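You operate a simulated robot arm through the tools that you are given. There is no shell and no other tool. Be economical: measure what you need, move in short steps, check, and stop when the job is done.

The job below is to be done with a simulated robot arm. You get a single attempt, and the scene is never put back.

JOB
Put the green bearing block on the front strip of the long shelf. Turn the pace knob to 5. Press the red button on the wide control box three times. Put the blue-banded core from the clear side of the core bench on the lower shelf of the set-up stand. Open the grey drawer of the wooden bench, take the black stub and leave it in the inside of the grey drawer of the wooden bench and shut the drawer again. Take the wooden block and put it on the upper shelf of the desk. Close the wooden drawer. Any order will do. Set down upright: blue-banded core, black stub, wooden block.

It is judged by the outcome, as a careful person would: the job done as asked, and still so three seconds after it is handed in. It fails if anything else is knocked over, pushed out of place, dropped, spilled or broken.

ROBOT AND FRAMES
A 6-joint arm with a two-finger parallel gripper on a trunk, on a base that drives. Base frame: it is fixed to the floor where the robot stands at the start and does not move with it; the origin is under the middle of the robot, x ahead of it, y to its left, z up. Units: mm, rad, N and s.
With the tool pointing down near the work surface it reaches from about 100 to 720 mm from the robot's upright axis, wherever it stands. Its first joint turns from -2.007 to 2.007 rad. Places, roughly: black stub (4x4x7 cm) [9000, 8800, 800]; blue-banded core (9x9x20 cm) [1500, 7700, 900]; front strip of the long shelf (164x19 cm) [420, -140, 820]; green bearing block (5x5x4 cm) [600, 100, 400]; grey drawer of the wooden bench [9100, 8800, 700]; inside of the grey drawer of the wooden bench [9100, 8800, 600]; lower shelf of the set-up stand [200, 7500, 300]; pace knob [500, -700, 1300]; red button on the wide control box [400, 3800, 800]; upper shelf of the desk (18x30 cm) [8300, 3040, 440]; wooden block (5x4x6 cm) [8400, 2900, 800]; wooden drawer [8100, 2600, 600]. Payload 3.43 kg.
The TCP is the grasp point between the finger pads, 34 mm short of the fingertips. In the tool frame z runs along the fingers and y along their closing line. Largest opening 128 mm; finger width 24, thickness 12; the body of the gripper, 48 by 130 mm, starts 96 mm behind the TCP.
Orientation is that of the tool frame in the base frame, as a unit quaternion [w, x, y, z]. With the fingers straight down and closing along the base's y, the tool's x points along the base's -x, its y along +y and its z along -z.

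CONTROLS
- The arm moves only by the tool drive_tool. Its argument "steps" is a list of rows, each a list of 3 entries, a list of its own where there are three numbers: the turn, a rotation vector about the tool's x, y, z in units of 4 degrees (1.0 is 4 degrees), then the shift along the tool's x, y, z in units of 50 mm (1.0 is 50 mm), then the finger opening in cm, from 0 to 12.8. In form: [[[wx, wy, wz], [dx, dy, dz], hand], ...]. A call has 1 to 10 rows; each row shifts and turns the commanded pose from where the row before left it, along the tool's axes as they then stand. A call with a number of a shift or a turn outside -1 to 1 is refused whole. Each row takes 0.2 s and may step no farther than 50 mm and 0.15 rad from the row before; otherwise, or with a gripper value out of range, the whole call is refused. A pose out of reach is approached as far as the arm can. The call stops where the force on the tool passes 40 N (or 10 N more than at its start, if that is more) or the arm is blocked; 0.2 s more then pass. The fingers move at their own pace (about 108 mm/s each) and stop on an object; they squeeze with about 43 N. The grip force told is the motor's: it shows also when the fingers shut on nothing. Time passes only in rows, and 0.2 s behind the last, so rows that do not move let the fingers close. It gives the time, the measured TCP pose, the force on the tool (base axes), the opening and the grip force at its end, in the units of the frame above (readings bear some noise), with the torque about the TCP (base axes, N m) and any sound that the robot's microphone picked up, and new pictures: "pictures" is both (left out), scene, wrist or none.
- Cameras (640 x 400 px; columns grow to the right, rows downward): "scene" is now at [8.4, 177.2, 1426.4]; the picture's right is [-0.19, -0.98, -0.00], its down [-0.37, 0.07, -0.92] and it looks along [0.91, -0.18, -0.38] (base axes); focal length 214 px, centre (320, 200). "wrist" rides on the gripper at [76, -11, -160] in the tool frame; the picture's right is [0.15, 0.99, 0.00], its down [-0.88, 0.13, -0.46] and it looks along [-0.45, 0.07, 0.89] (tool axes); focal length 234 px, centre (320, 200). There is no depth. A picture from a camera that has moved, and an enlarged one, comes with that camera's place and axes in the base frame and with its lens.
- slide_trunk(by): slides the trunk up (or, below 0, down) by that many mm; the arm and the scene camera ride with it, the base frame stays. It gives what a move gives, with no picture.
- steer(legs): drives the robot by 1 to 6 legs, each [ahead, turn to the left] in mm and rad, along the robot's own axes; the way and the turn of a leg run together, so that a leg with both is an arc; at most 1500 mm and 3.142 rad a leg. The arm and the cameras ride along, it lands a little off, and it stops where it bumps. It gives what a move gives, and a new picture of the scene camera.
- aim_head(pan, tilt): turns the head with the scene camera to pan (to the left, within 1.798 rad either way) and tilt (down, from -0.506 to 1.204), counted from straight ahead of the robot. It gives what a move gives, and a new picture of the scene camera.
- close_up(camera, box): a new picture of the part [left, top, right, bottom] of that camera's present view, enlarged. The clock stands still meanwhile.
- finish_job(): hands the job in; it is judged then, once.

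Work in short steps. Places have to be worked out from the pictures, the camera data and where the tool is seen: move nearer, look again, correct. Check each grasp and each placing, and mend what went wrong. You have 196 turns and 260 pictures in all, those below and enlarged ones among them. Open the gripper and draw the arm clear of the work before you hand the job in, unless the task says otherwise.

The tools are called after "Emit:" by a JSON object that holds its "api" and its "payload". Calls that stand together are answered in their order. drive_tool: Moves the arm, as the interface text tells. Its arguments: {"type":"object","properties":{"steps":{"type":"array"},"pictures":{"type":"string","enum":["both","scene","wrist","none"]}},"required":["steps"]} The other tools are called the same way: slide_trunk (by) slides the trunk up or down; steer (legs) drives the base; aim_head (pan, tilt) turns the head that bears the scene camera; close_up (camera, box) takes an enlarged picture of a part of a camera's view; finish_job () hands the job in.

At the start:

```text
time_s: 0.0
eef_pos: [235.5, -419.7, 1521.4]
orientation: [-0.001, 0.0, 1.0, -0.001]
wrist_force: [-0.4, 0.4, 0.7]
moment: [0.0, -0.01, -0.01]
grip_width: 128.2
finger_force: 0.1
trunk travel left (down, up): [-671.0, 119.0]
robot x, y, heading: [-0.8, -1.2, -0.005]
head pan, tilt: [-0.195, 0.391]
```

scene: 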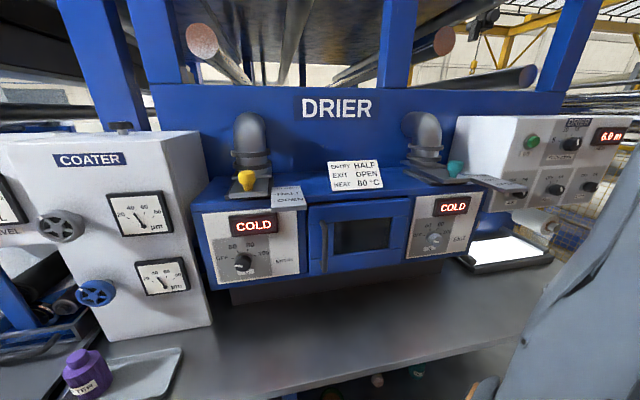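
wrist: 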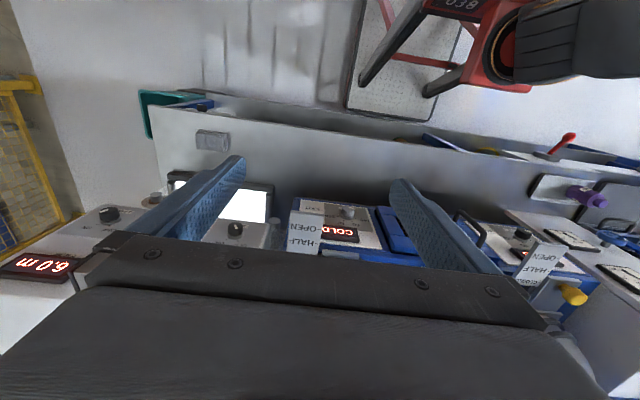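

The first pictures show the drier bench ahead, with a control panel on the right. I'll look toward the pace knob, and then lower for the green block.

Emit:
{"api": "aim_head", "payload": {"pan": -0.9, "tilt": 0.25}}

Emit:
{"api": "aim_head", "payload": {"pan": 0.0, "tilt": 1.0}}

```text
time_s: 1.1
eef_pos: [234.8, -419.3, 1521.9]
orientation: [0.0, 0.001, 1.0, -0.001]
wrist_force: [-0.1, -0.4, 0.0]
moment: [-0.01, 0.04, -0.03]
grip_width: 128.1
finger_force: 0.1
trunk travel left (down, up): [-671.0, 119.0]
robot x, y, heading: [2.9, 0.2, -0.004]
head pan, tilt: [-0.901, 0.25]
camera scene: at [-24.5, 122.0, 1439.6], right [-0.78, -0.62, 0.0], down [-0.15, 0.19, -0.97], along [0.6, -0.76, -0.25], focal length 214 px, centre (320, 200)
```

scene: 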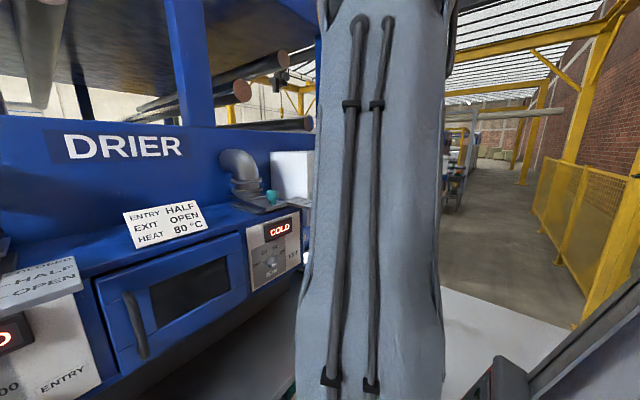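

```text
time_s: 2.3
eef_pos: [237.1, -418.4, 1521.4]
orientation: [0.0, 0.0, 1.0, 0.0]
wrist_force: [-0.8, 0.4, -0.9]
moment: [-0.03, -0.01, -0.02]
grip_width: 128.0
finger_force: 0.0
trunk travel left (down, up): [-671.0, 119.0]
robot x, y, heading: [-1.7, -1.2, 0.002]
head pan, tilt: [0.0, 1.0]
camera scene: at [-12.9, 195.1, 1375.4], right [0.0, -1.0, 0.0], down [-0.84, 0.0, -0.54], along [0.54, 0.0, -0.84], focal length 214 px, centre (320, 200)
```

scene: 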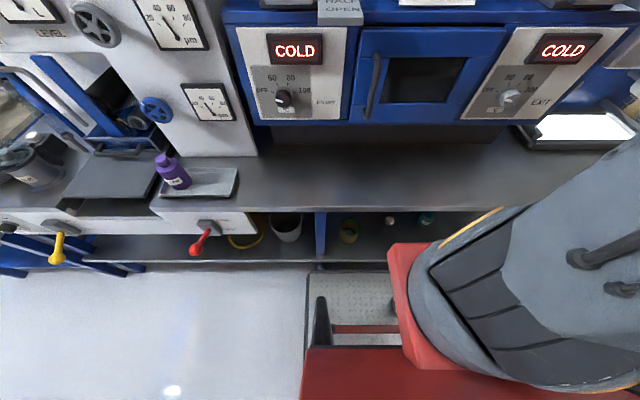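

The items under the bench on the low shelf need a closer look; I'll enlarge that part, and the panel's view before the arm obstructed it.

Emit:
{"api": "close_up", "payload": {"camera": "scene", "box": [180, 180, 500, 300]}}

Emit:
{"api": "aim_head", "payload": {"pan": -0.35, "tilt": 0.3}}

Emit:
{"api": "close_up", "payload": {"camera": "scene", "box": [380, 80, 540, 240]}}

```text
2.00 times, centred on (340, 240) of scene
camera zoom: at [-12.9, 195.1, 1375.4], right [0.0, -1.0, 0.0], down [-0.84, 0.0, -0.54], along [0.54, 0.0, -0.84], focal length 429 px, centre (280, 120)
```

zoom: 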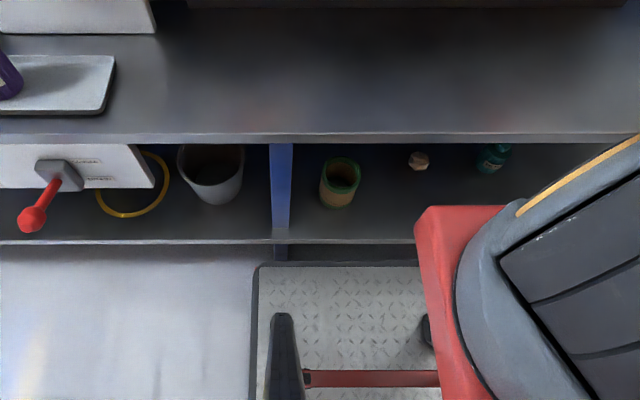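

```text
time_s: 3.3
eef_pos: [236.1, -419.2, 1520.7]
orientation: [0.0, 0.0, 1.0, 0.0]
wrist_force: [-0.2, 0.3, -0.2]
moment: [0.01, 0.0, 0.02]
grip_width: 128.0
finger_force: 0.1
trunk travel left (down, up): [-671.0, 119.0]
robot x, y, heading: [2.0, -0.2, -0.001]
head pan, tilt: [-0.351, 0.3]
camera scene: at [5.1, 163.1, 1434.8], right [-0.34, -0.94, 0.0], down [-0.28, 0.1, -0.95], along [0.9, -0.33, -0.3], focal length 214 px, centre (320, 200)
```

scene: 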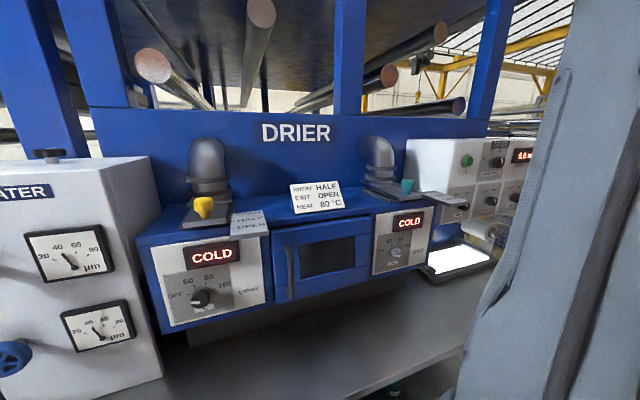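

```text
2.50 times, centred on (460, 160) of scene
camera zoom: at [5.1, 163.1, 1434.8], right [-0.34, -0.94, 0.0], down [-0.28, 0.1, -0.95], along [0.9, -0.33, -0.3], focal length 536 px, centre (-30, 300)
```

zoom: 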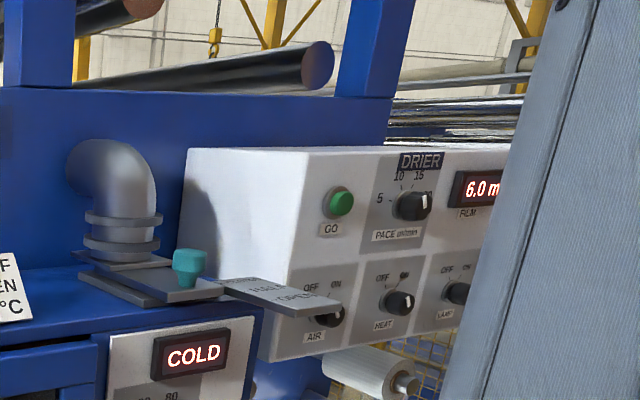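

The pace knob's panel is right of the drier at about [520,-700,1330], with 5 on the left of the dial. I'll back off a little and drive along the bench so that I face it.

Emit:
{"api": "steer", "payload": {"legs": [[-150, 0], [0, -1.571], [500, 0], [0, 1.571]]}}

```text
time_s: 14.9
eef_pos: [79.3, -914.7, 1522.2]
orientation: [0.0, 0.004, 1.0, -0.001]
wrist_force: [0.3, 0.5, 0.2]
moment: [0.03, -0.01, 0.01]
grip_width: 127.9
finger_force: 0.1
trunk travel left (down, up): [-671.0, 119.0]
robot x, y, heading: [-153.7, -492.6, -0.01]
head pan, tilt: [-0.351, 0.3]
camera scene: at [-146.1, -330.2, 1434.9], right [-0.35, -0.94, 0.0], down [-0.28, 0.1, -0.96], along [0.89, -0.34, -0.3], focal length 214 px, centre (320, 200)
```

scene: 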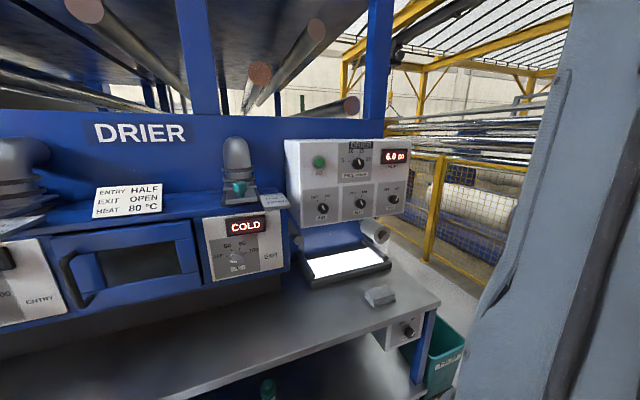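

Emit:
{"api": "close_up", "payload": {"camera": "scene", "box": [280, 120, 440, 240]}}

```text
3.33 times, centred on (360, 180) of scene
camera zoom: at [-146.1, -330.2, 1434.9], right [-0.35, -0.94, 0.0], down [-0.28, 0.1, -0.96], along [0.89, -0.34, -0.3], focal length 715 px, centre (187, 267)
```

zoom: 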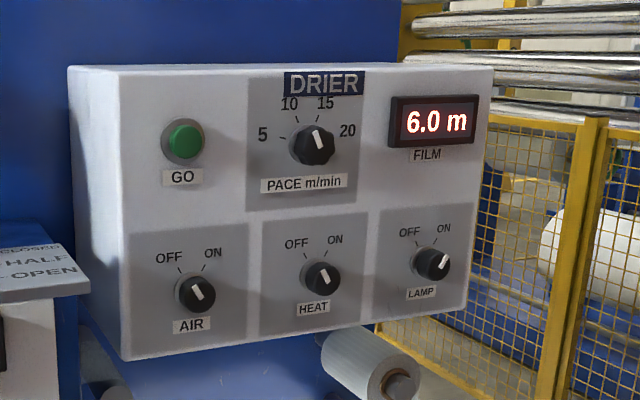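

The knob sits at about [550,-752,1325] on a vertical panel facing −x, pointer at roughly 12; the drier knobs keep clear of it. I'll move forward 130 mm and begin tilting the tool to horizontal.

Emit:
{"api": "steer", "payload": {"legs": [[130, 0]]}}

Emit:
{"api": "drive_tool", "payload": {"steps": [[[0, -1, 0], [0, 0, 0], 8], [[0, -1, 0], [0, 0, 0], 8], [[0, -1, 0], [0, 0, 0], 8], [[0, -1, 0], [0, 0, 0], 8], [[0, -1, 0], [0, 0, 0], 8], [[0, -1, 0], [0, 0, 0], 8], [[0, -1, 0], [0, 0, 0], 8], [[0, -1, 0], [0, 0, 0], 8], [[0, -1, 0], [0, 0, 0], 8], [[0, -1, 0], [0, 0, 0], 8]], "pictures": "none"}}

Emit:
{"api": "drive_tool", "payload": {"steps": [[[0, -1, 0], [0, 0, 0], 8], [[0, -1, 0], [0, 0, 0], 8], [[0, -1, 0], [0, 0, 0], 8], [[0, -1, 0], [0, 0, 0], 8], [[0, -1, 0], [0, 0, 0], 8], [[0, -1, 0], [0, 0, 0], 8], [[0, -1, 0], [0, 0, 0], 8], [[0, -1, 0], [0, 0, 0], 8], [[0, -1, 0], [0, 0, 0], 8], [[0, -1, 0], [0, 0, 0], 8]], "pictures": "both"}}

```text
time_s: 16.1
eef_pos: [208.9, -915.1, 1521.2]
orientation: [-0.001, 0.007, 1.0, -0.001]
wrist_force: [0.0, 0.0, 0.7]
moment: [0.01, -0.02, 0.02]
grip_width: 128.2
finger_force: 0.1
trunk travel left (down, up): [-671.0, 119.0]
robot x, y, heading: [-22.3, -491.3, -0.007]
head pan, tilt: [-0.351, 0.3]
camera scene: at [-16.1, -331.4, 1434.9], right [-0.35, -0.94, 0.0], down [-0.28, 0.1, -0.96], along [0.89, -0.34, -0.3], focal length 214 px, centre (320, 200)
```

scene: 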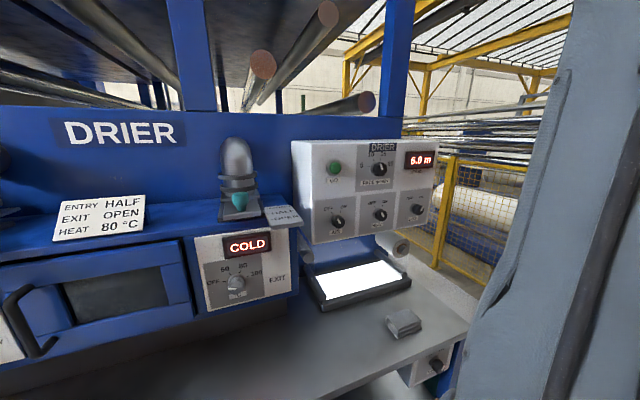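

```text
time_s: 18.3
eef_pos: [209.9, -915.2, 1522.0]
orientation: [0.343, 0.004, 0.939, -0.002]
wrist_force: [0.6, -0.1, 0.2]
moment: [0.0, -0.01, -0.02]
grip_width: 80.1
finger_force: 0.1
trunk travel left (down, up): [-671.0, 119.0]
robot x, y, heading: [-24.7, -493.6, -0.008]
head pan, tilt: [-0.351, 0.3]
```

```text
time_s: 20.5
eef_pos: [208.9, -916.5, 1521.3]
orientation: [0.643, 0.004, 0.765, -0.004]
wrist_force: [-0.4, 0.4, 0.4]
moment: [-0.01, -0.01, -0.02]
grip_width: 79.9
finger_force: 0.0
trunk travel left (down, up): [-671.0, 119.0]
robot x, y, heading: [-23.1, -494.6, -0.006]
head pan, tilt: [-0.351, 0.3]
camera scene: at [-15.8, -331.3, 1434.8], right [-0.35, -0.94, 0.0], down [-0.28, 0.1, -0.96], along [0.89, -0.34, -0.3], focal length 214 px, centre (320, 200)
camera wrist: at [39.7, -924.4, 1474.1], right [-0.02, 0.99, -0.15], down [-0.3, 0.13, 0.95], along [0.96, 0.06, 0.29], focal length 234 px, centre (320, 200)
```

scene: 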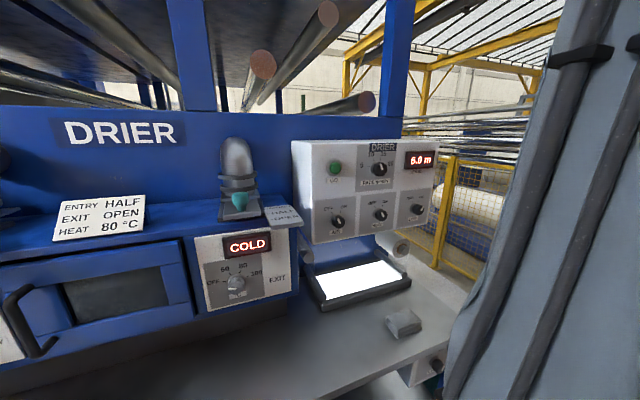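
wrist: 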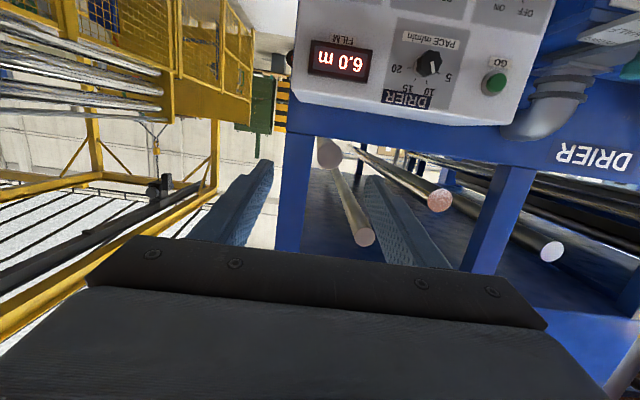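

Triangulating from both cameras gives the knob at about [525,-728,1332]. I'll finish levelling the tool and move to a standoff in front of it.

Emit:
{"api": "drive_tool", "payload": {"steps": [[[0, -1, 0], [0, 0, 0], 8], [[0, -1, 0], [0, 0, 0], 8], [[0, -0.5, 0], [0, 0, 0], 8], [[0, 0, 0], [0.54, 0.54, 0.54], 8], [[0, 0, 0], [0.54, 0.54, 0.54], 8], [[0, 0, 0], [0.54, 0.54, 0.54], 8], [[0, 0, 0], [0.54, 0.54, 0.54], 8], [[0, 0, 0], [0.54, 0.54, 0.54], 8], [[0, 0, 0], [0.54, 0.54, 0.54], 8], [[0, 0, 0], [0.54, 0.54, 0.54], 8]], "pictures": "both"}}

```text
time_s: 22.7
eef_pos: [400.2, -726.8, 1332.4]
orientation: [0.706, 0.004, 0.708, -0.003]
wrist_force: [-0.6, 0.0, -0.1]
moment: [0.0, -0.01, -0.02]
grip_width: 80.1
finger_force: 0.0
trunk travel left (down, up): [-671.0, 119.0]
robot x, y, heading: [-22.0, -495.8, -0.008]
head pan, tilt: [-0.351, 0.3]
camera scene: at [-28.2, -354.0, 1436.0], right [-0.59, -0.8, 0.0], down [-0.23, 0.17, -0.96], along [0.77, -0.57, -0.28], focal length 214 px, centre (320, 200)
camera wrist: at [241.2, -736.0, 1256.4], right [0.01, 0.99, -0.15], down [-0.45, 0.13, 0.88], along [0.89, 0.06, 0.45], focal length 234 px, centre (320, 200)
```

scene: 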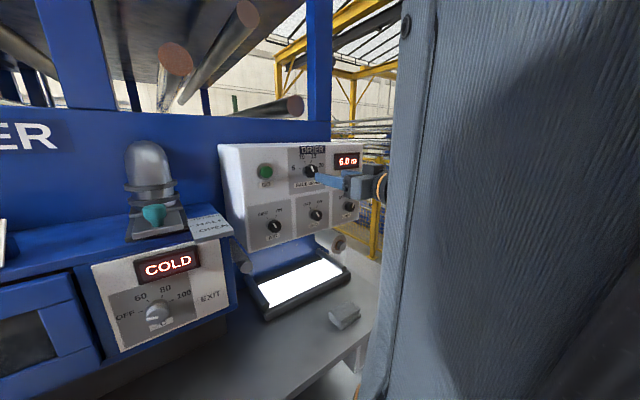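
wrist: 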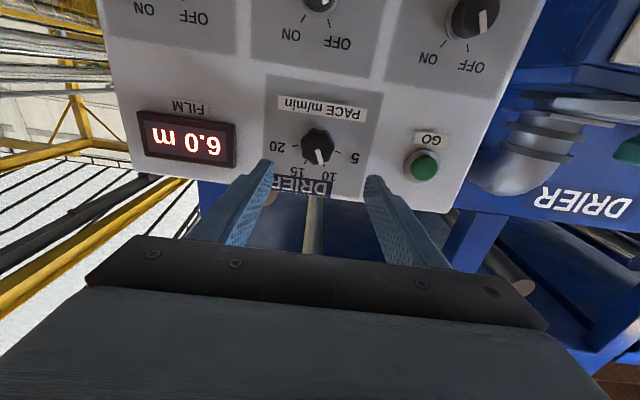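

Knob is nearly on the tool axis. A close-up will show the pointer and mark angles.

Emit:
{"api": "close_up", "payload": {"camera": "wrist", "box": [260, 80, 380, 200]}}

```text
3.33 times, centred on (320, 140) of wrist
camera zoom: at [241.2, -736.0, 1256.4], right [0.01, 0.99, -0.15], down [-0.45, 0.13, 0.88], along [0.89, 0.06, 0.45], focal length 781 px, centre (320, 400)
```

zoom: 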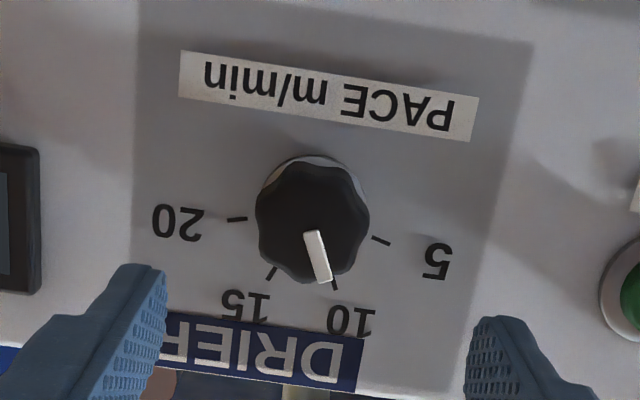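

The pointer sits on 10; marks are about 50° apart, so 5 needs roughly −50°. I'll advance so that the fingers straddle the cap and check.

Emit:
{"api": "drive_tool", "payload": {"steps": [[[0, 0, 0], [0.06, -0.02, 0.8], 7], [[0, 0, 0], [0, 0, 0.8], 7], [[0, 0, 0], [0, 0, 0.3], 7]], "pictures": "wrist"}}

```text
time_s: 23.5
eef_pos: [494.8, -730.0, 1328.8]
orientation: [0.707, 0.001, 0.707, -0.004]
wrist_force: [-0.4, 1.5, 0.7]
moment: [-0.04, -0.02, 0.0]
grip_width: 69.9
finger_force: 0.0
trunk travel left (down, up): [-671.0, 119.0]
robot x, y, heading: [-25.5, -491.3, -0.004]
head pan, tilt: [-0.351, 0.3]
camera wrist: at [335.8, -739.0, 1253.2], right [0.01, 0.99, -0.15], down [-0.45, 0.14, 0.88], along [0.89, 0.06, 0.45], focal length 234 px, centre (320, 200)
```

wrist: 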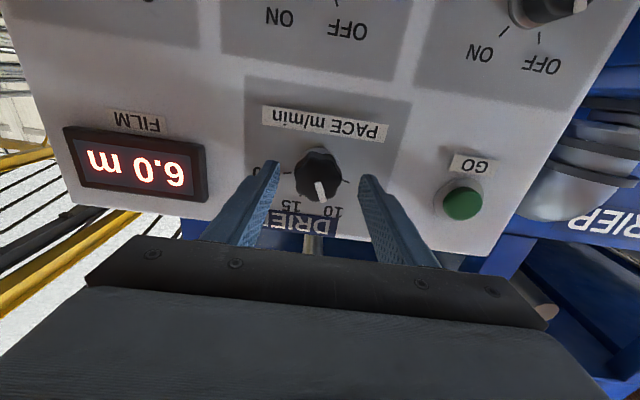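

The cap centre triangulates to x≈528, z≈1327. I'll go 12 mm farther and grip.

Emit:
{"api": "drive_tool", "payload": {"steps": [[[0, 0, 0], [0.03, 0, 0.24], 7], [[0, 0, 0], [0, 0, 0], 2], [[0, 0, 0], [0, 0, 0], 2], [[0, 0, 0], [0, 0, 0], 2]], "pictures": "wrist"}}

```text
time_s: 24.5
eef_pos: [507.5, -730.6, 1326.9]
orientation: [0.707, 0.003, 0.707, -0.004]
wrist_force: [7.5, -21.1, 1.5]
moment: [0.01, 0.23, 0.19]
grip_width: 41.7
finger_force: 45.0
trunk travel left (down, up): [-671.0, 119.0]
robot x, y, heading: [-20.5, -496.5, -0.009]
head pan, tilt: [-0.351, 0.3]
camera wrist: at [348.2, -740.4, 1251.6], right [0.01, 0.99, -0.15], down [-0.45, 0.14, 0.88], along [0.89, 0.06, 0.45], focal length 234 px, centre (320, 200)
```

wrist: 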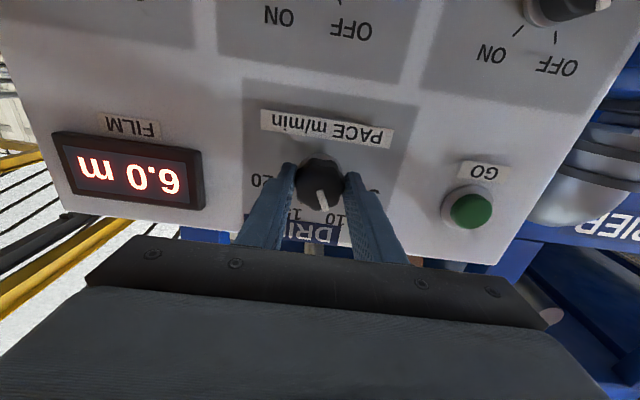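

Grip is on the knob. I'll turn it anticlockwise by about 50°, nudging 2 mm toward −y to ease the side force.

Emit:
{"api": "drive_tool", "payload": {"steps": [[[0, 0, -1], [0, -0.04, 0], 2], [[0, 0, -1], [0, 0, 0], 2], [[0, 0, -1], [0, 0, 0], 2], [[0, 0, -1], [0, 0, 0], 2], [[0, 0, -1], [0, 0, 0], 2], [[0, 0, -1], [0, 0, 0], 2], [[0, 0, -1], [0, 0, 0], 2], [[0, 0, -1], [0, 0, 0], 2], [[0, 0, -1], [0, 0, 0], 2], [[0, 0, -1], [0, 0, 0], 2]], "pictures": "none"}}

Emit:
{"api": "drive_tool", "payload": {"steps": [[[0, 0, -1], [0, 0, 0], 2], [[0, 0, -1], [0, 0, 0], 2], [[0, 0, -0.5], [0, 0, 0], 2], [[0, 0, 0], [0, 0, 0], 2]], "pictures": "wrist"}}

```text
time_s: 26.4
eef_pos: [507.2, -733.0, 1330.4]
orientation: [0.673, -0.194, 0.687, -0.191]
wrist_force: [21.3, -1.2, -8.0]
moment: [0.0, -0.12, -1.01]
grip_width: 41.5
finger_force: 45.0
out of reach, approached as far as the arm can: row 8, 9
trunk travel left (down, up): [-671.0, 119.0]
robot x, y, heading: [-23.2, -493.4, -0.007]
head pan, tilt: [-0.351, 0.3]
stopped in row 9: the force on the tool passed its limit at 50 N (the readings are from after the stop); the commanded pose is now the measured one
```

```text
time_s: 26.8
eef_pos: [505.1, -731.2, 1329.8]
orientation: [0.665, -0.212, 0.689, -0.198]
wrist_force: [29.5, -4.8, -8.4]
moment: [0.0, -0.53, -0.58]
grip_width: 41.8
finger_force: 45.1
out of reach, approached as far as the arm can: row 1
trunk travel left (down, up): [-671.0, 119.0]
robot x, y, heading: [-24.0, -493.8, -0.006]
head pan, tilt: [-0.351, 0.3]
stopped in row 1: the force on the tool passed its limit at 67 N (the readings are from after the stop); the commanded pose is now the measured one
camera wrist: at [345.3, -784.4, 1280.2], right [-0.03, 0.74, -0.67], down [-0.43, 0.59, 0.68], along [0.9, 0.31, 0.3], focal length 234 px, centre (320, 200)
```

wrist: 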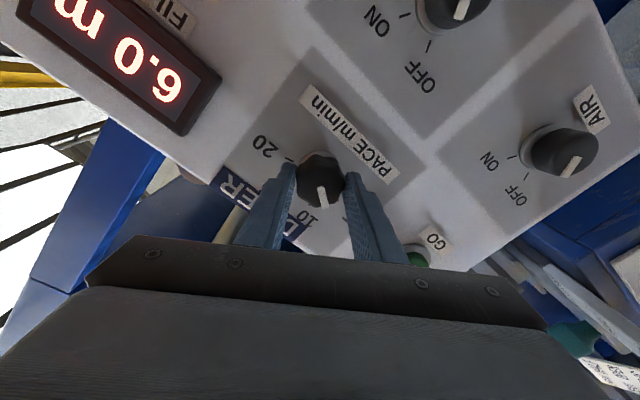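

The wrist limit was reached after about 33°. I'll release, turn the tool back the other way and look at the pointer.

Emit:
{"api": "drive_tool", "payload": {"steps": [[[0, 0, 0], [0, 0, 0], 7], [[0, 0, 0], [0, 0, 0], 7], [[0, 0, 0], [0, 0, -0.8], 7], [[0, 0, 1], [0, 0, 0], 7], [[0, 0, 1], [0, 0, 0], 7], [[0, 0, 1], [0, 0, 0], 7], [[0, 0, 1], [0, 0, 0], 7], [[0, 0, 1], [0, 0, 0], 7], [[0, 0, 1], [0, 0, 0], 7], [[0, 0, 1], [0, 0, 0], 7]], "pictures": "wrist"}}

Emit:
{"api": "close_up", "payload": {"camera": "wrist", "box": [250, 100, 400, 220]}}

```text
time_s: 29.0
eef_pos: [462.3, -732.9, 1334.8]
orientation: [0.694, -0.038, 0.718, -0.03]
wrist_force: [-0.8, -0.7, 0.2]
moment: [0.0, 0.0, 0.01]
grip_width: 70.2
finger_force: 0.1
trunk travel left (down, up): [-671.0, 119.0]
robot x, y, heading: [-23.2, -495.1, -0.007]
head pan, tilt: [-0.351, 0.3]
camera wrist: at [301.3, -751.9, 1265.4], right [-0.02, 0.97, -0.24], down [-0.43, 0.21, 0.88], along [0.9, 0.12, 0.41], focal length 234 px, centre (320, 200)
```

wrist: 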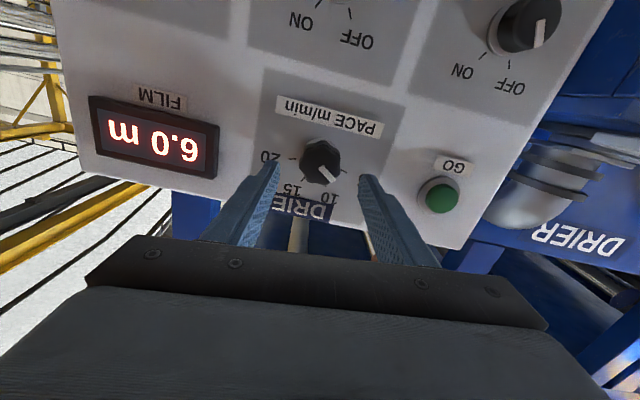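

```text
3.33 times, centred on (325, 160) of wrist
camera zoom: at [301.3, -751.9, 1265.4], right [-0.02, 0.97, -0.24], down [-0.43, 0.21, 0.88], along [0.9, 0.12, 0.41], focal length 781 px, centre (303, 333)
```

zoom: 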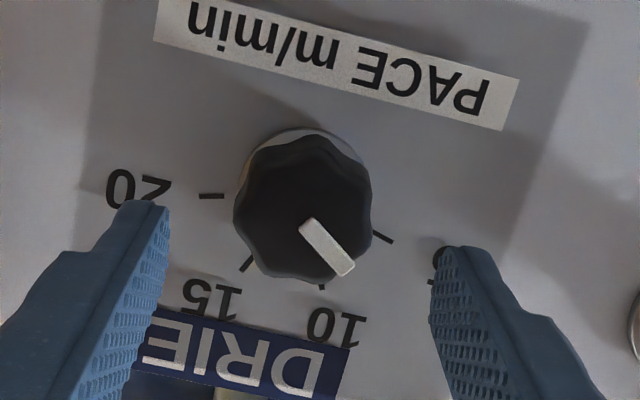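

Pointer is about midway between 10 and 5, needing some 23° more. I'll level the tool, re-grip and turn on.

Emit:
{"api": "drive_tool", "payload": {"steps": [[[0, -0.5, 1], [0, 0, 0], 7], [[0, 0, 1], [0, 0, 0], 7], [[0, 0, 1], [0.15, 0, 0], 7], [[0, 0, 0], [0, 0, 0.45], 7], [[0, 0, 0], [0, 0, 0.45], 7], [[0, 0, 0], [0, 0, 0], 2], [[0, 0, 0], [0, 0, 0], 2], [[0, 0, 0], [0, 0, 0], 2]], "pictures": "wrist"}}

```text
time_s: 30.8
eef_pos: [507.8, -732.2, 1325.7]
orientation: [0.706, 0.035, 0.706, 0.042]
wrist_force: [4.9, -2.5, 0.7]
moment: [0.03, 0.07, -0.89]
grip_width: 41.1
finger_force: 45.4
trunk travel left (down, up): [-671.0, 119.0]
robot x, y, heading: [-20.2, -490.9, -0.004]
head pan, tilt: [-0.351, 0.3]
camera wrist: at [348.1, -735.6, 1249.7], right [-0.01, 1.0, -0.04], down [-0.46, 0.03, 0.89], along [0.89, 0.03, 0.45], focal length 234 px, centre (320, 200)
```

wrist: 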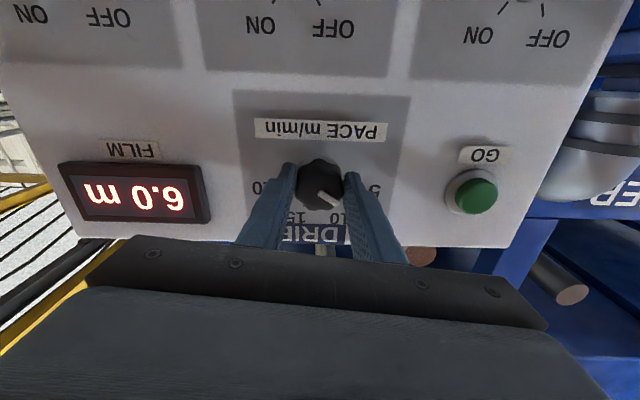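

Gripped again. Turning −23°, then releasing and backing off to check.

Emit:
{"api": "drive_tool", "payload": {"steps": [[[0, 0, -1], [0, 0, 0], 2], [[0, 0, -1], [0, 0, 0], 2], [[0, 0, -1], [0, 0, 0], 2], [[0, 0, -1], [0, 0, 0], 2], [[0, 0, -1], [0, 0, 0], 2], [[0, 0, -0.8], [0, 0, 0], 2], [[0, 0, 0], [0, 0, 0], 7], [[0, 0, 0], [0, 0, 0], 7], [[0, 0, 0], [0, 0, -0.9], 7], [[0, 0, 0], [0, 0, 0], 7]], "pictures": "none"}}

Emit:
{"api": "close_up", "payload": {"camera": "wrist", "box": [250, 100, 400, 220]}}

```text
time_s: 33.0
eef_pos: [462.6, -730.4, 1324.3]
orientation: [0.7, -0.108, 0.699, -0.1]
wrist_force: [0.0, 0.1, 0.8]
moment: [0.01, 0.0, -0.01]
grip_width: 69.9
finger_force: 0.1
trunk travel left (down, up): [-671.0, 119.0]
robot x, y, heading: [-19.5, -495.3, -0.005]
head pan, tilt: [-0.351, 0.3]
```

```text
3.33 times, centred on (325, 160) of wrist
camera zoom: at [304.0, -765.3, 1255.5], right [-0.01, 0.9, -0.43], down [-0.46, 0.38, 0.8], along [0.89, 0.2, 0.41], focal length 781 px, centre (303, 333)
```

zoom: 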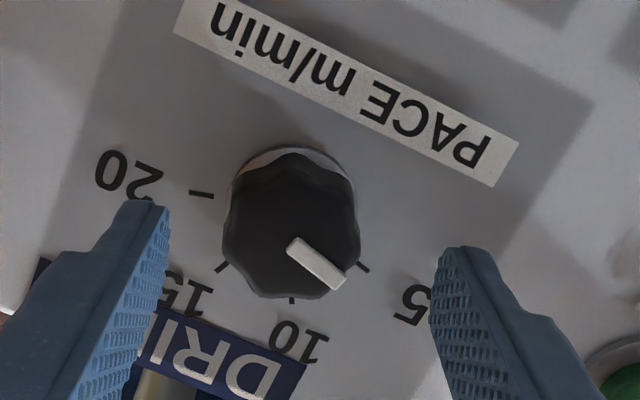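

The pointer now lines up with the 5 tick. I'll level the tool and draw it back, then drive back toward the block's position.

Emit:
{"api": "drive_tool", "payload": {"steps": [[[0, 0, 1], [0, 0, -0.9], 7], [[0, 0, 1], [0, 0, -0.9], 7], [[0, 0, 1], [0, 0, -0.9], 7], [[0, 0, 1], [0, 0, -0.9], 7], [[0, 0, 0.2], [0, 0, -0.9], 7]], "pictures": "none"}}

Emit:
{"api": "steer", "payload": {"legs": [[-250, 0], [0, 1.571], [540, 0], [0, -1.571]]}}

Emit:
{"api": "slide_trunk", "payload": {"by": -650}}

Emit:
{"api": "aim_head", "payload": {"pan": 0, "tilt": 0.3}}

```text
time_s: 34.2
eef_pos: [242.5, -752.9, 1337.2]
orientation: [0.707, -0.006, 0.707, 0.004]
wrist_force: [0.7, -0.1, -0.3]
moment: [0.02, 0.01, -0.03]
grip_width: 70.2
finger_force: 0.1
out of reach, approached as far as the arm can: row 3, 4
trunk travel left (down, up): [-671.0, 119.0]
robot x, y, heading: [-23.6, -495.4, -0.007]
head pan, tilt: [-0.351, 0.3]
```

```text
time_s: 46.4
eef_pos: [-13.4, -224.0, 1336.3]
orientation: [0.707, -0.007, 0.707, 0.004]
wrist_force: [-0.3, -1.0, 0.1]
moment: [-0.01, 0.03, 0.0]
grip_width: 70.2
finger_force: 0.1
trunk travel left (down, up): [-671.0, 119.0]
robot x, y, heading: [-279.9, 35.7, -0.006]
head pan, tilt: [-0.351, 0.3]
camera scene: at [-271.7, 199.6, 1434.8], right [-0.35, -0.94, 0.0], down [-0.28, 0.1, -0.96], along [0.89, -0.33, -0.3], focal length 214 px, centre (320, 200)
```

scene: 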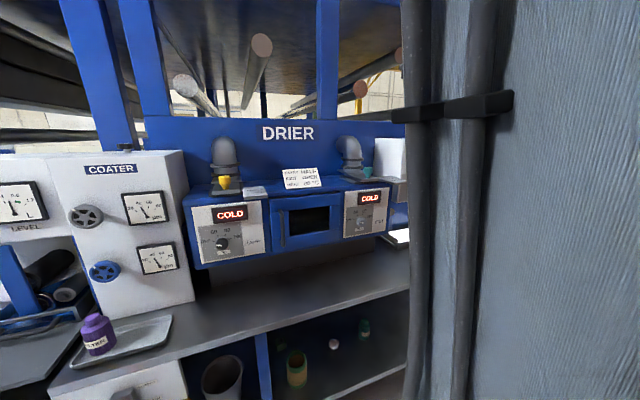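

```text
refused: -650 is not a number from -400 to 400
```

```text
time_s: 47.2
eef_pos: [-13.7, -223.4, 1336.8]
orientation: [0.707, -0.006, 0.707, 0.006]
wrist_force: [0.2, -0.3, 0.1]
moment: [-0.02, -0.02, -0.02]
grip_width: 70.0
finger_force: 0.0
trunk travel left (down, up): [-671.0, 119.0]
robot x, y, heading: [-281.1, 36.5, -0.004]
head pan, tilt: [0.0, 0.3]
camera scene: at [-265.8, 231.6, 1434.8], right [-0.01, -1.0, 0.0], down [-0.3, 0.0, -0.96], along [0.96, -0.01, -0.3], focal length 214 px, centre (320, 200)
```

scene: 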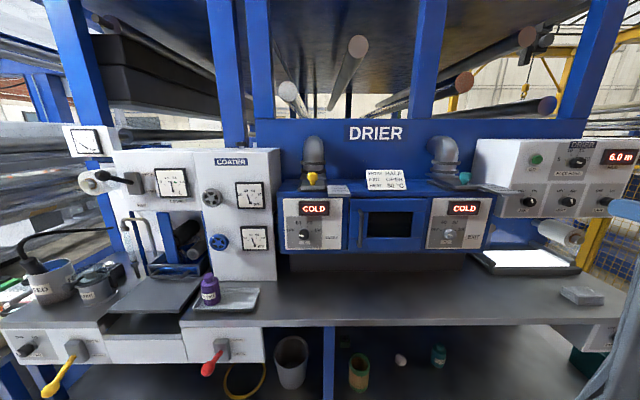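

The green block must be deep on the low shelf. Lowering the trunk to look under the counter.

Emit:
{"api": "slide_trunk", "payload": {"by": -400}}

Emit:
{"api": "slide_trunk", "payload": {"by": -200}}

Emit:
{"api": "aim_head", "payload": {"pan": 0, "tilt": 0.4}}

```text
time_s: 51.0
eef_pos: [9.0, -223.1, 935.5]
orientation: [0.707, -0.005, 0.707, 0.003]
wrist_force: [-0.3, 0.3, 1.0]
moment: [-0.02, -0.01, -0.05]
grip_width: 69.9
finger_force: 0.2
trunk travel left (down, up): [-271.0, 519.0]
robot x, y, heading: [-280.1, 38.2, -0.006]
head pan, tilt: [0.0, 0.3]
```

```text
time_s: 53.2
eef_pos: [61.6, -224.0, 736.5]
orientation: [0.707, -0.007, 0.707, 0.005]
wrist_force: [-0.6, -0.2, 0.6]
moment: [-0.02, -0.01, 0.01]
grip_width: 69.9
finger_force: 0.2
trunk travel left (down, up): [-71.0, 719.0]
robot x, y, heading: [-278.5, 36.1, -0.005]
head pan, tilt: [0.0, 0.3]
```

```text
time_s: 53.9
eef_pos: [60.9, -223.9, 736.5]
orientation: [0.707, -0.006, 0.707, 0.004]
wrist_force: [-0.6, 0.0, -0.4]
moment: [0.0, -0.01, 0.02]
grip_width: 70.0
finger_force: 0.0
trunk travel left (down, up): [-71.0, 719.0]
robot x, y, heading: [-276.6, 35.2, -0.007]
head pan, tilt: [0.0, 0.4]
camera scene: at [-99.5, 230.5, 825.6], right [-0.01, -1.0, 0.0], down [-0.39, 0.0, -0.92], along [0.92, -0.01, -0.39], focal length 214 px, centre (320, 200)
```

scene: 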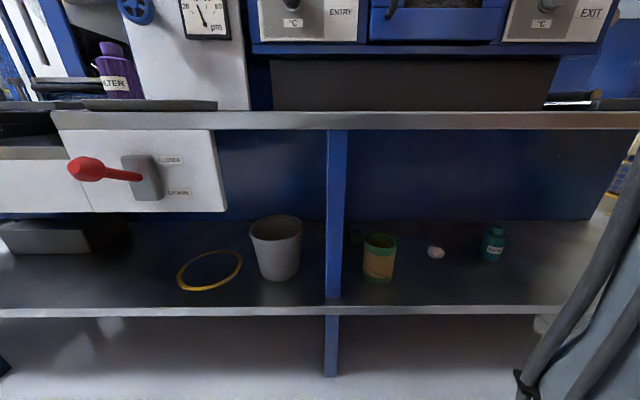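

Something green sits behind the green cup. Zooming in.

Emit:
{"api": "close_up", "payload": {"camera": "scene", "box": [300, 200, 460, 300]}}

```text
4.00 times, centred on (380, 250) of scene
camera zoom: at [-99.5, 230.5, 825.6], right [-0.01, -1.0, 0.0], down [-0.39, 0.0, -0.92], along [0.92, -0.01, -0.39], focal length 858 px, centre (80, 0)
```

zoom: 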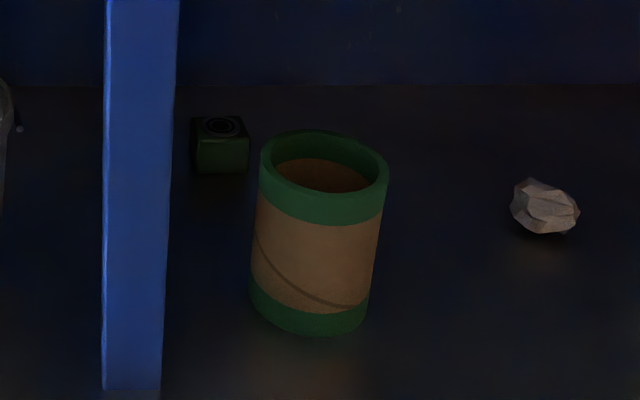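

The block is on the low shelf near [606,89,378] behind the cup (which spans x 355–455, y 0–96, up to z≈475). I'd like the wrist camera on top, so I try rolling the tool 180° here in free space.

Emit:
{"api": "drive_tool", "payload": {"steps": [[[0, 0, 1], [0, 0, 0], 9], [[0, 0, 1], [0, 0, 0], 9], [[0, 0, 1], [0, 0, 0], 9], [[0, 0, 1], [0, 0, 0], 9], [[0, 0, 1], [0, 0, 0], 9], [[0, 0, 1], [0, 0, 0], 9], [[0, 0, 1], [0, 0, 0], 9], [[0, 0, 1], [0, 0, 0], 9], [[0, 0, 1], [0, 0, 0], 9], [[0, 0, 1], [0, 0, 0], 9]], "pictures": "none"}}

Emit:
{"api": "drive_tool", "payload": {"steps": [[[0, 0, 1], [0, 0, 0], 9], [[0, 0, 1], [0, 0, 0], 9], [[0, 0, 1], [0, 0, 0], 9], [[0, 0, 1], [0, 0, 0], 9], [[0, 0, 1], [0, 0, 0], 9], [[0, 0, 1], [0, 0, 0], 9], [[0, 0, 1], [0, 0, 0], 9], [[0, 0, 1], [0, 0, 0], 9], [[0, 0, 1], [0, 0, 0], 9], [[0, 0, 1], [0, 0, 0], 9]], "pictures": "none"}}

Emit:
{"api": "drive_tool", "payload": {"steps": [[[0, 0, 1], [0, 0, 0], 9], [[0, 0, 1], [0, 0, 0], 9], [[0, 0, 1], [0, 0, 0], 9], [[0, 0, 1], [0, 0, 0], 9], [[0, 0, 1], [0, 0, 0], 9], [[0, 0, 1], [0, 0, 0], 9], [[0, 0, 1], [0, 0, 0], 9], [[0, 0, 1], [0, 0, 0], 9], [[0, 0, 1], [0, 0, 0], 9], [[0, 0, 1], [0, 0, 0], 9]], "pictures": "none"}}

Emit:
{"api": "drive_tool", "payload": {"steps": [[[0, 0, 1], [0, 0, 0], 9], [[0, 0, 1], [0, 0, 0], 9], [[0, 0, 1], [0, 0, 0], 9], [[0, 0, 1], [0, 0, 0], 9], [[0, 0, 1], [0, 0, 0], 9], [[0, 0, 1], [0, 0, 0], 9], [[0, 0, 1], [0, 0, 0], 9], [[0, 0, 1], [0, 0, 0], 9], [[0, 0, 1], [0, 0, 0], 9], [[0, 0, 1], [0, 0, 0], 9]], "pictures": "both"}}

```text
time_s: 56.1
eef_pos: [60.4, -224.8, 735.5]
orientation: [0.663, 0.237, 0.666, 0.245]
wrist_force: [-0.1, -0.3, 0.5]
moment: [0.0, -0.03, -0.01]
grip_width: 90.1
finger_force: 0.1
trunk travel left (down, up): [-71.0, 719.0]
robot x, y, heading: [-279.8, 34.9, -0.006]
head pan, tilt: [0.0, 0.4]
```

```text
time_s: 58.3
eef_pos: [61.5, -223.4, 737.7]
orientation: [0.539, 0.45, 0.546, 0.458]
wrist_force: [0.1, 0.0, -0.2]
moment: [-0.01, -0.02, -0.01]
grip_width: 89.8
finger_force: 0.0
trunk travel left (down, up): [-71.0, 719.0]
robot x, y, heading: [-279.2, 36.3, -0.012]
head pan, tilt: [0.0, 0.4]
```

```text
time_s: 60.5
eef_pos: [61.3, -225.2, 737.6]
orientation: [0.35, 0.61, 0.358, 0.614]
wrist_force: [0.2, 0.1, -0.5]
moment: [-0.02, -0.01, -0.02]
grip_width: 89.9
finger_force: 0.0
trunk travel left (down, up): [-71.0, 719.0]
robot x, y, heading: [-279.7, 36.6, -0.01]
head pan, tilt: [0.0, 0.4]
```

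```text
time_s: 62.7
eef_pos: [61.4, -224.0, 737.3]
orientation: [0.118, 0.696, 0.129, 0.697]
wrist_force: [0.3, -0.2, -0.5]
moment: [0.02, 0.03, 0.03]
grip_width: 89.9
finger_force: 0.1
trunk travel left (down, up): [-71.0, 719.0]
robot x, y, heading: [-273.5, 36.2, -0.006]
head pan, tilt: [0.0, 0.4]
camera scene: at [-99.5, 230.5, 825.6], right [-0.01, -1.0, 0.0], down [-0.39, 0.0, -0.92], along [0.92, -0.01, -0.39], focal length 214 px, centre (320, 200)
camera wrist: at [-98.2, -189.4, 803.7], right [0.01, -0.88, 0.48], down [-0.45, -0.43, -0.78], along [0.89, -0.2, -0.4], focal length 234 px, centre (320, 200)
```

scene: 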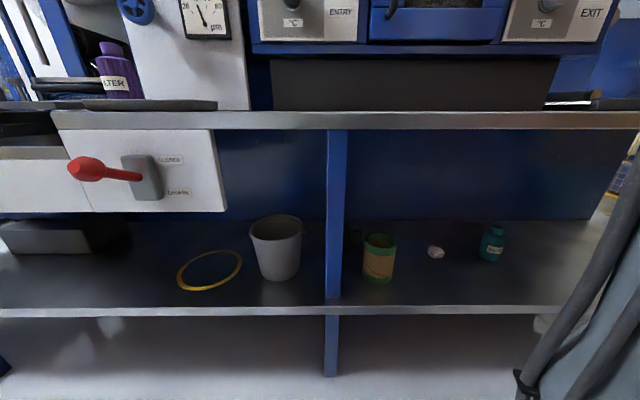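
wrist: 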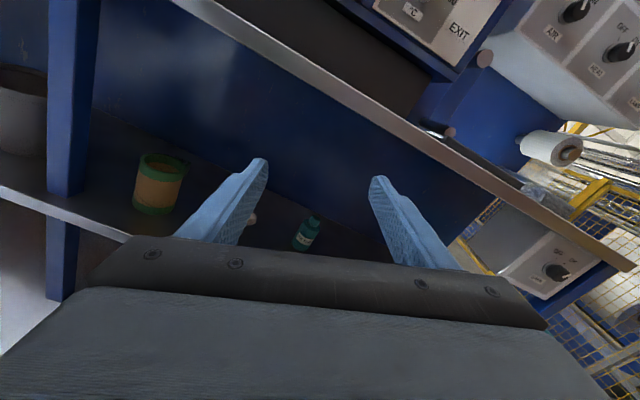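

The flip works. I finish the roll, then pitch the tool about 45° down, still outside the counter.

Emit:
{"api": "drive_tool", "payload": {"steps": [[[0, 0, 1], [0, 0, 0], 9], [[0, 0, 1], [0, 0, 0], 9], [[0, 0, 1], [0, 0, 0], 9], [[0, 0, 1], [0, 0, 0], 9], [[0, 0, 0.9], [0, 0, 0], 9], [[0, -1, 0], [-0.6, -0.6, 0], 9], [[0, -1, 0], [-0.6, -0.6, 0], 9], [[0, -1, 0], [-0.6, -0.6, 0], 9], [[0, -1, 0], [-0.6, -0.6, 0], 9]], "pictures": "none"}}

Emit:
{"api": "drive_tool", "payload": {"steps": [[[0, -1, 0], [0, -0.6, 0], 9], [[0, -1, 0], [0, -0.6, 0], 9], [[0, -1, 0], [0, -0.6, 0], 9], [[0, -1, 0], [0, 0, 0], 9], [[0, -1, 0], [0, 0, 0], 9], [[0, -1, 0], [0, 0, 0], 9]], "pictures": "both"}}

```text
time_s: 64.7
eef_pos: [58.5, -204.0, 667.3]
orientation: [-0.001, 0.799, 0.009, 0.601]
wrist_force: [0.6, 0.4, -0.4]
moment: [0.02, -0.02, 0.0]
grip_width: 89.9
finger_force: 0.0
out of reach, approached as far as the arm can: row 6, 7, 8, 9
trunk travel left (down, up): [-71.0, 719.0]
robot x, y, heading: [-281.8, 35.7, -0.005]
head pan, tilt: [0.0, 0.4]
```

```text
time_s: 66.1
eef_pos: [31.3, -230.9, 603.4]
orientation: [0.001, 0.906, 0.008, 0.423]
wrist_force: [0.0, -1.4, 0.0]
moment: [0.0, 0.0, 0.04]
grip_width: 90.1
finger_force: 0.1
out of reach, approached as far as the arm can: row 1, 2, 3, 4, 5, 6
trunk travel left (down, up): [-71.0, 719.0]
robot x, y, heading: [-277.2, 37.8, -0.008]
head pan, tilt: [0.0, 0.4]
camera scene: at [-99.5, 230.5, 825.6], right [-0.01, -1.0, 0.0], down [-0.39, 0.0, -0.92], along [0.92, -0.01, -0.39], focal length 214 px, centre (320, 200)
camera wrist: at [-42.1, -219.3, 763.7], right [0.11, -0.99, 0.12], down [-0.91, -0.15, -0.38], along [0.39, -0.07, -0.92], focal length 234 px, centre (320, 200)
```

scene: 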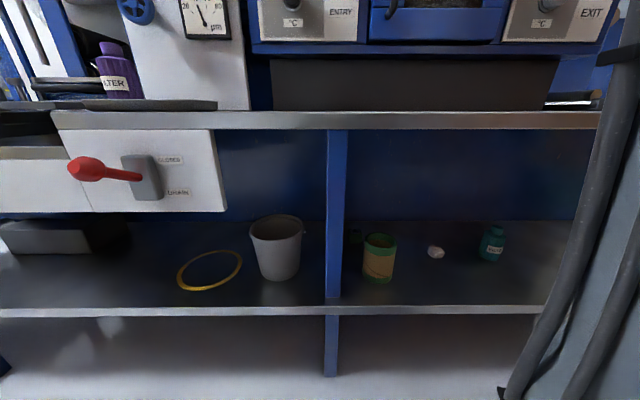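
wrist: 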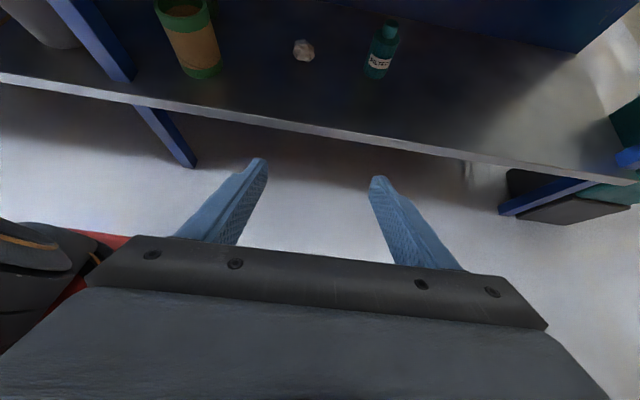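

The tool is pitched about 40° down at z≈600, lower than the counter. I'll drive 200 mm nearer so the block comes within reach.

Emit:
{"api": "steer", "payload": {"legs": [[200, 0]]}}

Emit:
{"api": "drive_tool", "payload": {"steps": [[[0, -1, 0], [0, -0.6, 0], 9], [[0, -1, 0], [0, -0.6, 0], 9], [[0, -1, 0], [0, -0.6, 0], 9]], "pictures": "wrist"}}

```text
time_s: 67.7
eef_pos: [231.1, -233.9, 602.8]
orientation: [0.0, 0.906, 0.008, 0.424]
wrist_force: [-0.4, -1.2, 0.5]
moment: [0.0, 0.0, -0.02]
grip_width: 89.9
finger_force: 0.0
trunk travel left (down, up): [-71.0, 719.0]
robot x, y, heading: [-77.6, 37.3, -0.01]
head pan, tilt: [0.0, 0.4]
camera scene: at [100.7, 228.4, 825.6], right [-0.01, -1.0, 0.0], down [-0.39, 0.0, -0.92], along [0.92, -0.01, -0.39], focal length 214 px, centre (320, 200)
```

scene: 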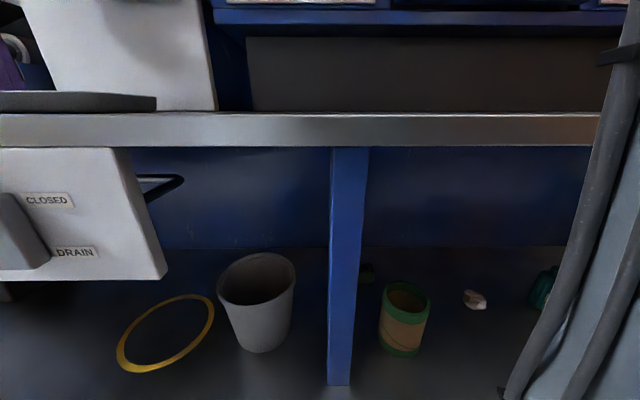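

```text
time_s: 68.5
eef_pos: [206.4, -220.2, 538.4]
orientation: [0.0, 0.945, 0.008, 0.326]
wrist_force: [-0.6, -0.8, 1.6]
moment: [-0.02, -0.01, 0.0]
grip_width: 90.1
finger_force: 0.1
out of reach, approached as far as the arm can: row 1, 2, 3
trunk travel left (down, up): [-71.0, 719.0]
robot x, y, heading: [-79.2, 35.7, -0.012]
head pan, tilt: [0.0, 0.4]
camera wrist: at [168.3, -208.3, 711.6], right [0.13, -0.99, 0.1], down [-0.97, -0.15, -0.18], along [0.2, -0.07, -0.98], focal length 234 px, centre (320, 200)
```

wrist: 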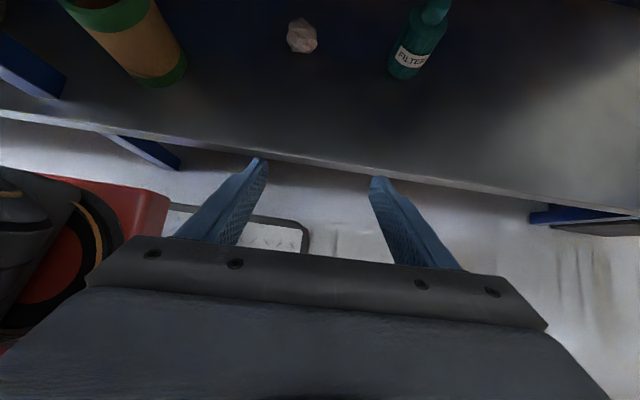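

Pitch is now 52°. I move forward and left, over the low shelf between cup and paper ball, at z≈560.

Emit:
{"api": "drive_tool", "payload": {"steps": [[[0, 0, 0], [0.655, -0.514, 0.431], 9], [[0, 0, 0], [0.655, -0.514, 0.431], 9], [[0, 0, 0], [0.655, -0.514, 0.431], 9], [[0, 0, 0], [0.655, -0.514, 0.431], 9], [[0, 0, 0], [0.655, -0.514, 0.431], 9], [[0, 0, 0], [0.655, -0.514, 0.431], 9], [[0, 0, 0], [0.655, -0.514, 0.431], 9]], "pictures": "both"}}

```text
time_s: 70.3
eef_pos: [466.7, -140.8, 536.2]
orientation: [0.0, 0.948, -0.006, 0.318]
wrist_force: [1.0, 0.0, -0.5]
moment: [-0.03, -0.07, 0.0]
grip_width: 89.9
finger_force: 0.0
out of reach, approached as far as the arm can: row 1, 2, 3, 4, 5
trunk travel left (down, up): [-71.0, 719.0]
robot x, y, heading: [-86.4, 39.3, -0.054]
head pan, tilt: [0.0, 0.4]
stopped in row 7: the arm was blocked; the commanded pose is now the measured one
camera scene: at [97.1, 221.0, 825.4], right [-0.05, -1.0, 0.0], down [-0.39, 0.02, -0.92], along [0.92, -0.05, -0.39], focal length 214 px, centre (320, 200)
camera wrist: at [431.7, -129.9, 708.7], right [0.11, -0.99, 0.08], down [-0.98, -0.12, -0.17], along [0.18, -0.06, -0.98], focal length 234 px, centre (320, 200)
```

scene: 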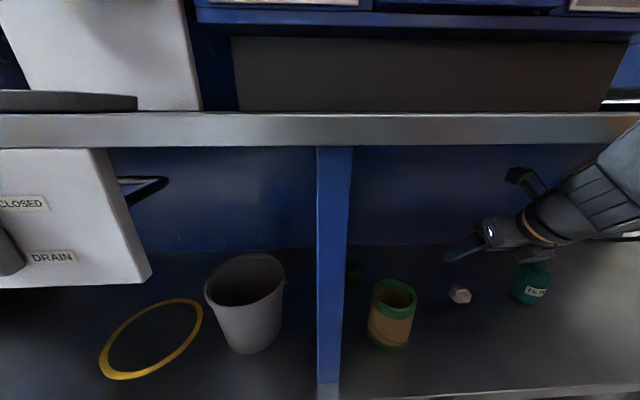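
wrist: 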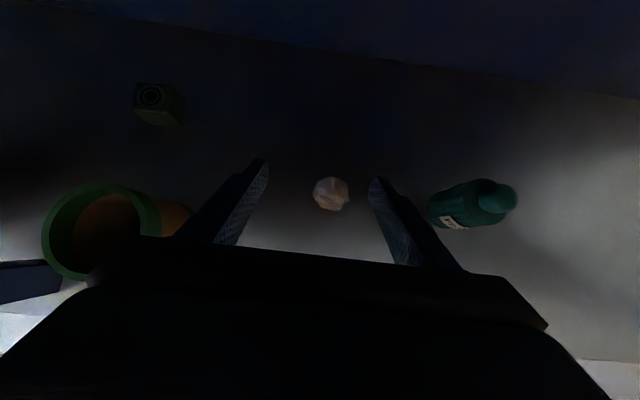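

The arm bumped the counter edge (block is visible at the upper left in the wrist view). I withdraw, lower the trunk the rest of the way, and check nothing shifted.

Emit:
{"api": "drive_tool", "payload": {"steps": [[[0, 0, 0], [-0.5, 0.2, -0.3], 9], [[0, 0, 0], [-0.63, 0.2, -0.49], 9], [[0, 0, 0], [-0.63, 0.2, -0.49], 9], [[0, 0, 0], [-0.63, 0, -0.49], 9], [[0, 0, 0], [-0.63, 0, -0.49], 9]], "pictures": "none"}}

Emit:
{"api": "slide_trunk", "payload": {"by": -70}}

Emit:
{"api": "aim_head", "payload": {"pan": -0.9, "tilt": 0.35}}

```text
time_s: 71.5
eef_pos: [312.2, -236.7, 537.3]
orientation: [0.001, 0.947, -0.011, 0.321]
wrist_force: [0.7, -0.3, 0.0]
moment: [0.02, 0.02, 0.02]
grip_width: 90.0
finger_force: 0.1
out of reach, approached as far as the arm can: row 1, 2, 3, 4, 5
trunk travel left (down, up): [-71.0, 719.0]
robot x, y, heading: [-88.1, 32.9, -0.046]
head pan, tilt: [0.0, 0.4]
```

```text
time_s: 72.6
eef_pos: [324.3, -239.9, 467.0]
orientation: [0.001, 0.948, -0.012, 0.319]
wrist_force: [0.0, 0.2, 0.5]
moment: [0.02, 0.0, 0.0]
grip_width: 90.1
finger_force: 0.2
trunk travel left (down, up): [-1.0, 789.0]
robot x, y, heading: [-91.8, 37.6, -0.051]
head pan, tilt: [0.0, 0.4]
```

```text
time_s: 73.8
eef_pos: [323.0, -239.5, 465.4]
orientation: [-0.001, 0.948, -0.012, 0.319]
wrist_force: [-0.1, 0.1, 0.8]
moment: [-0.02, -0.02, -0.02]
grip_width: 90.0
finger_force: 0.0
trunk travel left (down, up): [-1.0, 789.0]
robot x, y, heading: [-86.6, 35.0, -0.047]
head pan, tilt: [-0.901, 0.351]
camera scene: at [112.9, 194.7, 757.1], right [-0.32, -0.95, 0.0], down [-0.35, 0.12, -0.93], along [0.88, -0.3, -0.37], focal length 214 px, centre (320, 200)
```

scene: 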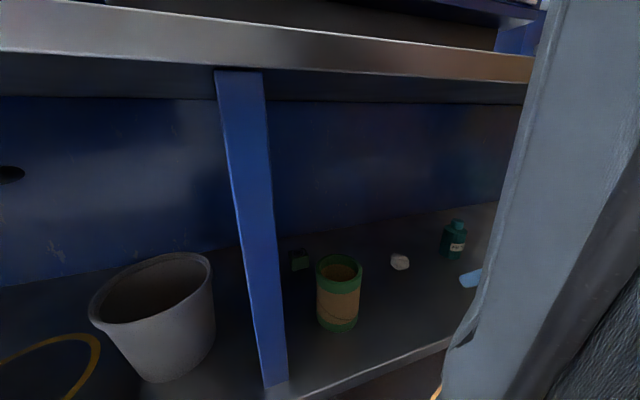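

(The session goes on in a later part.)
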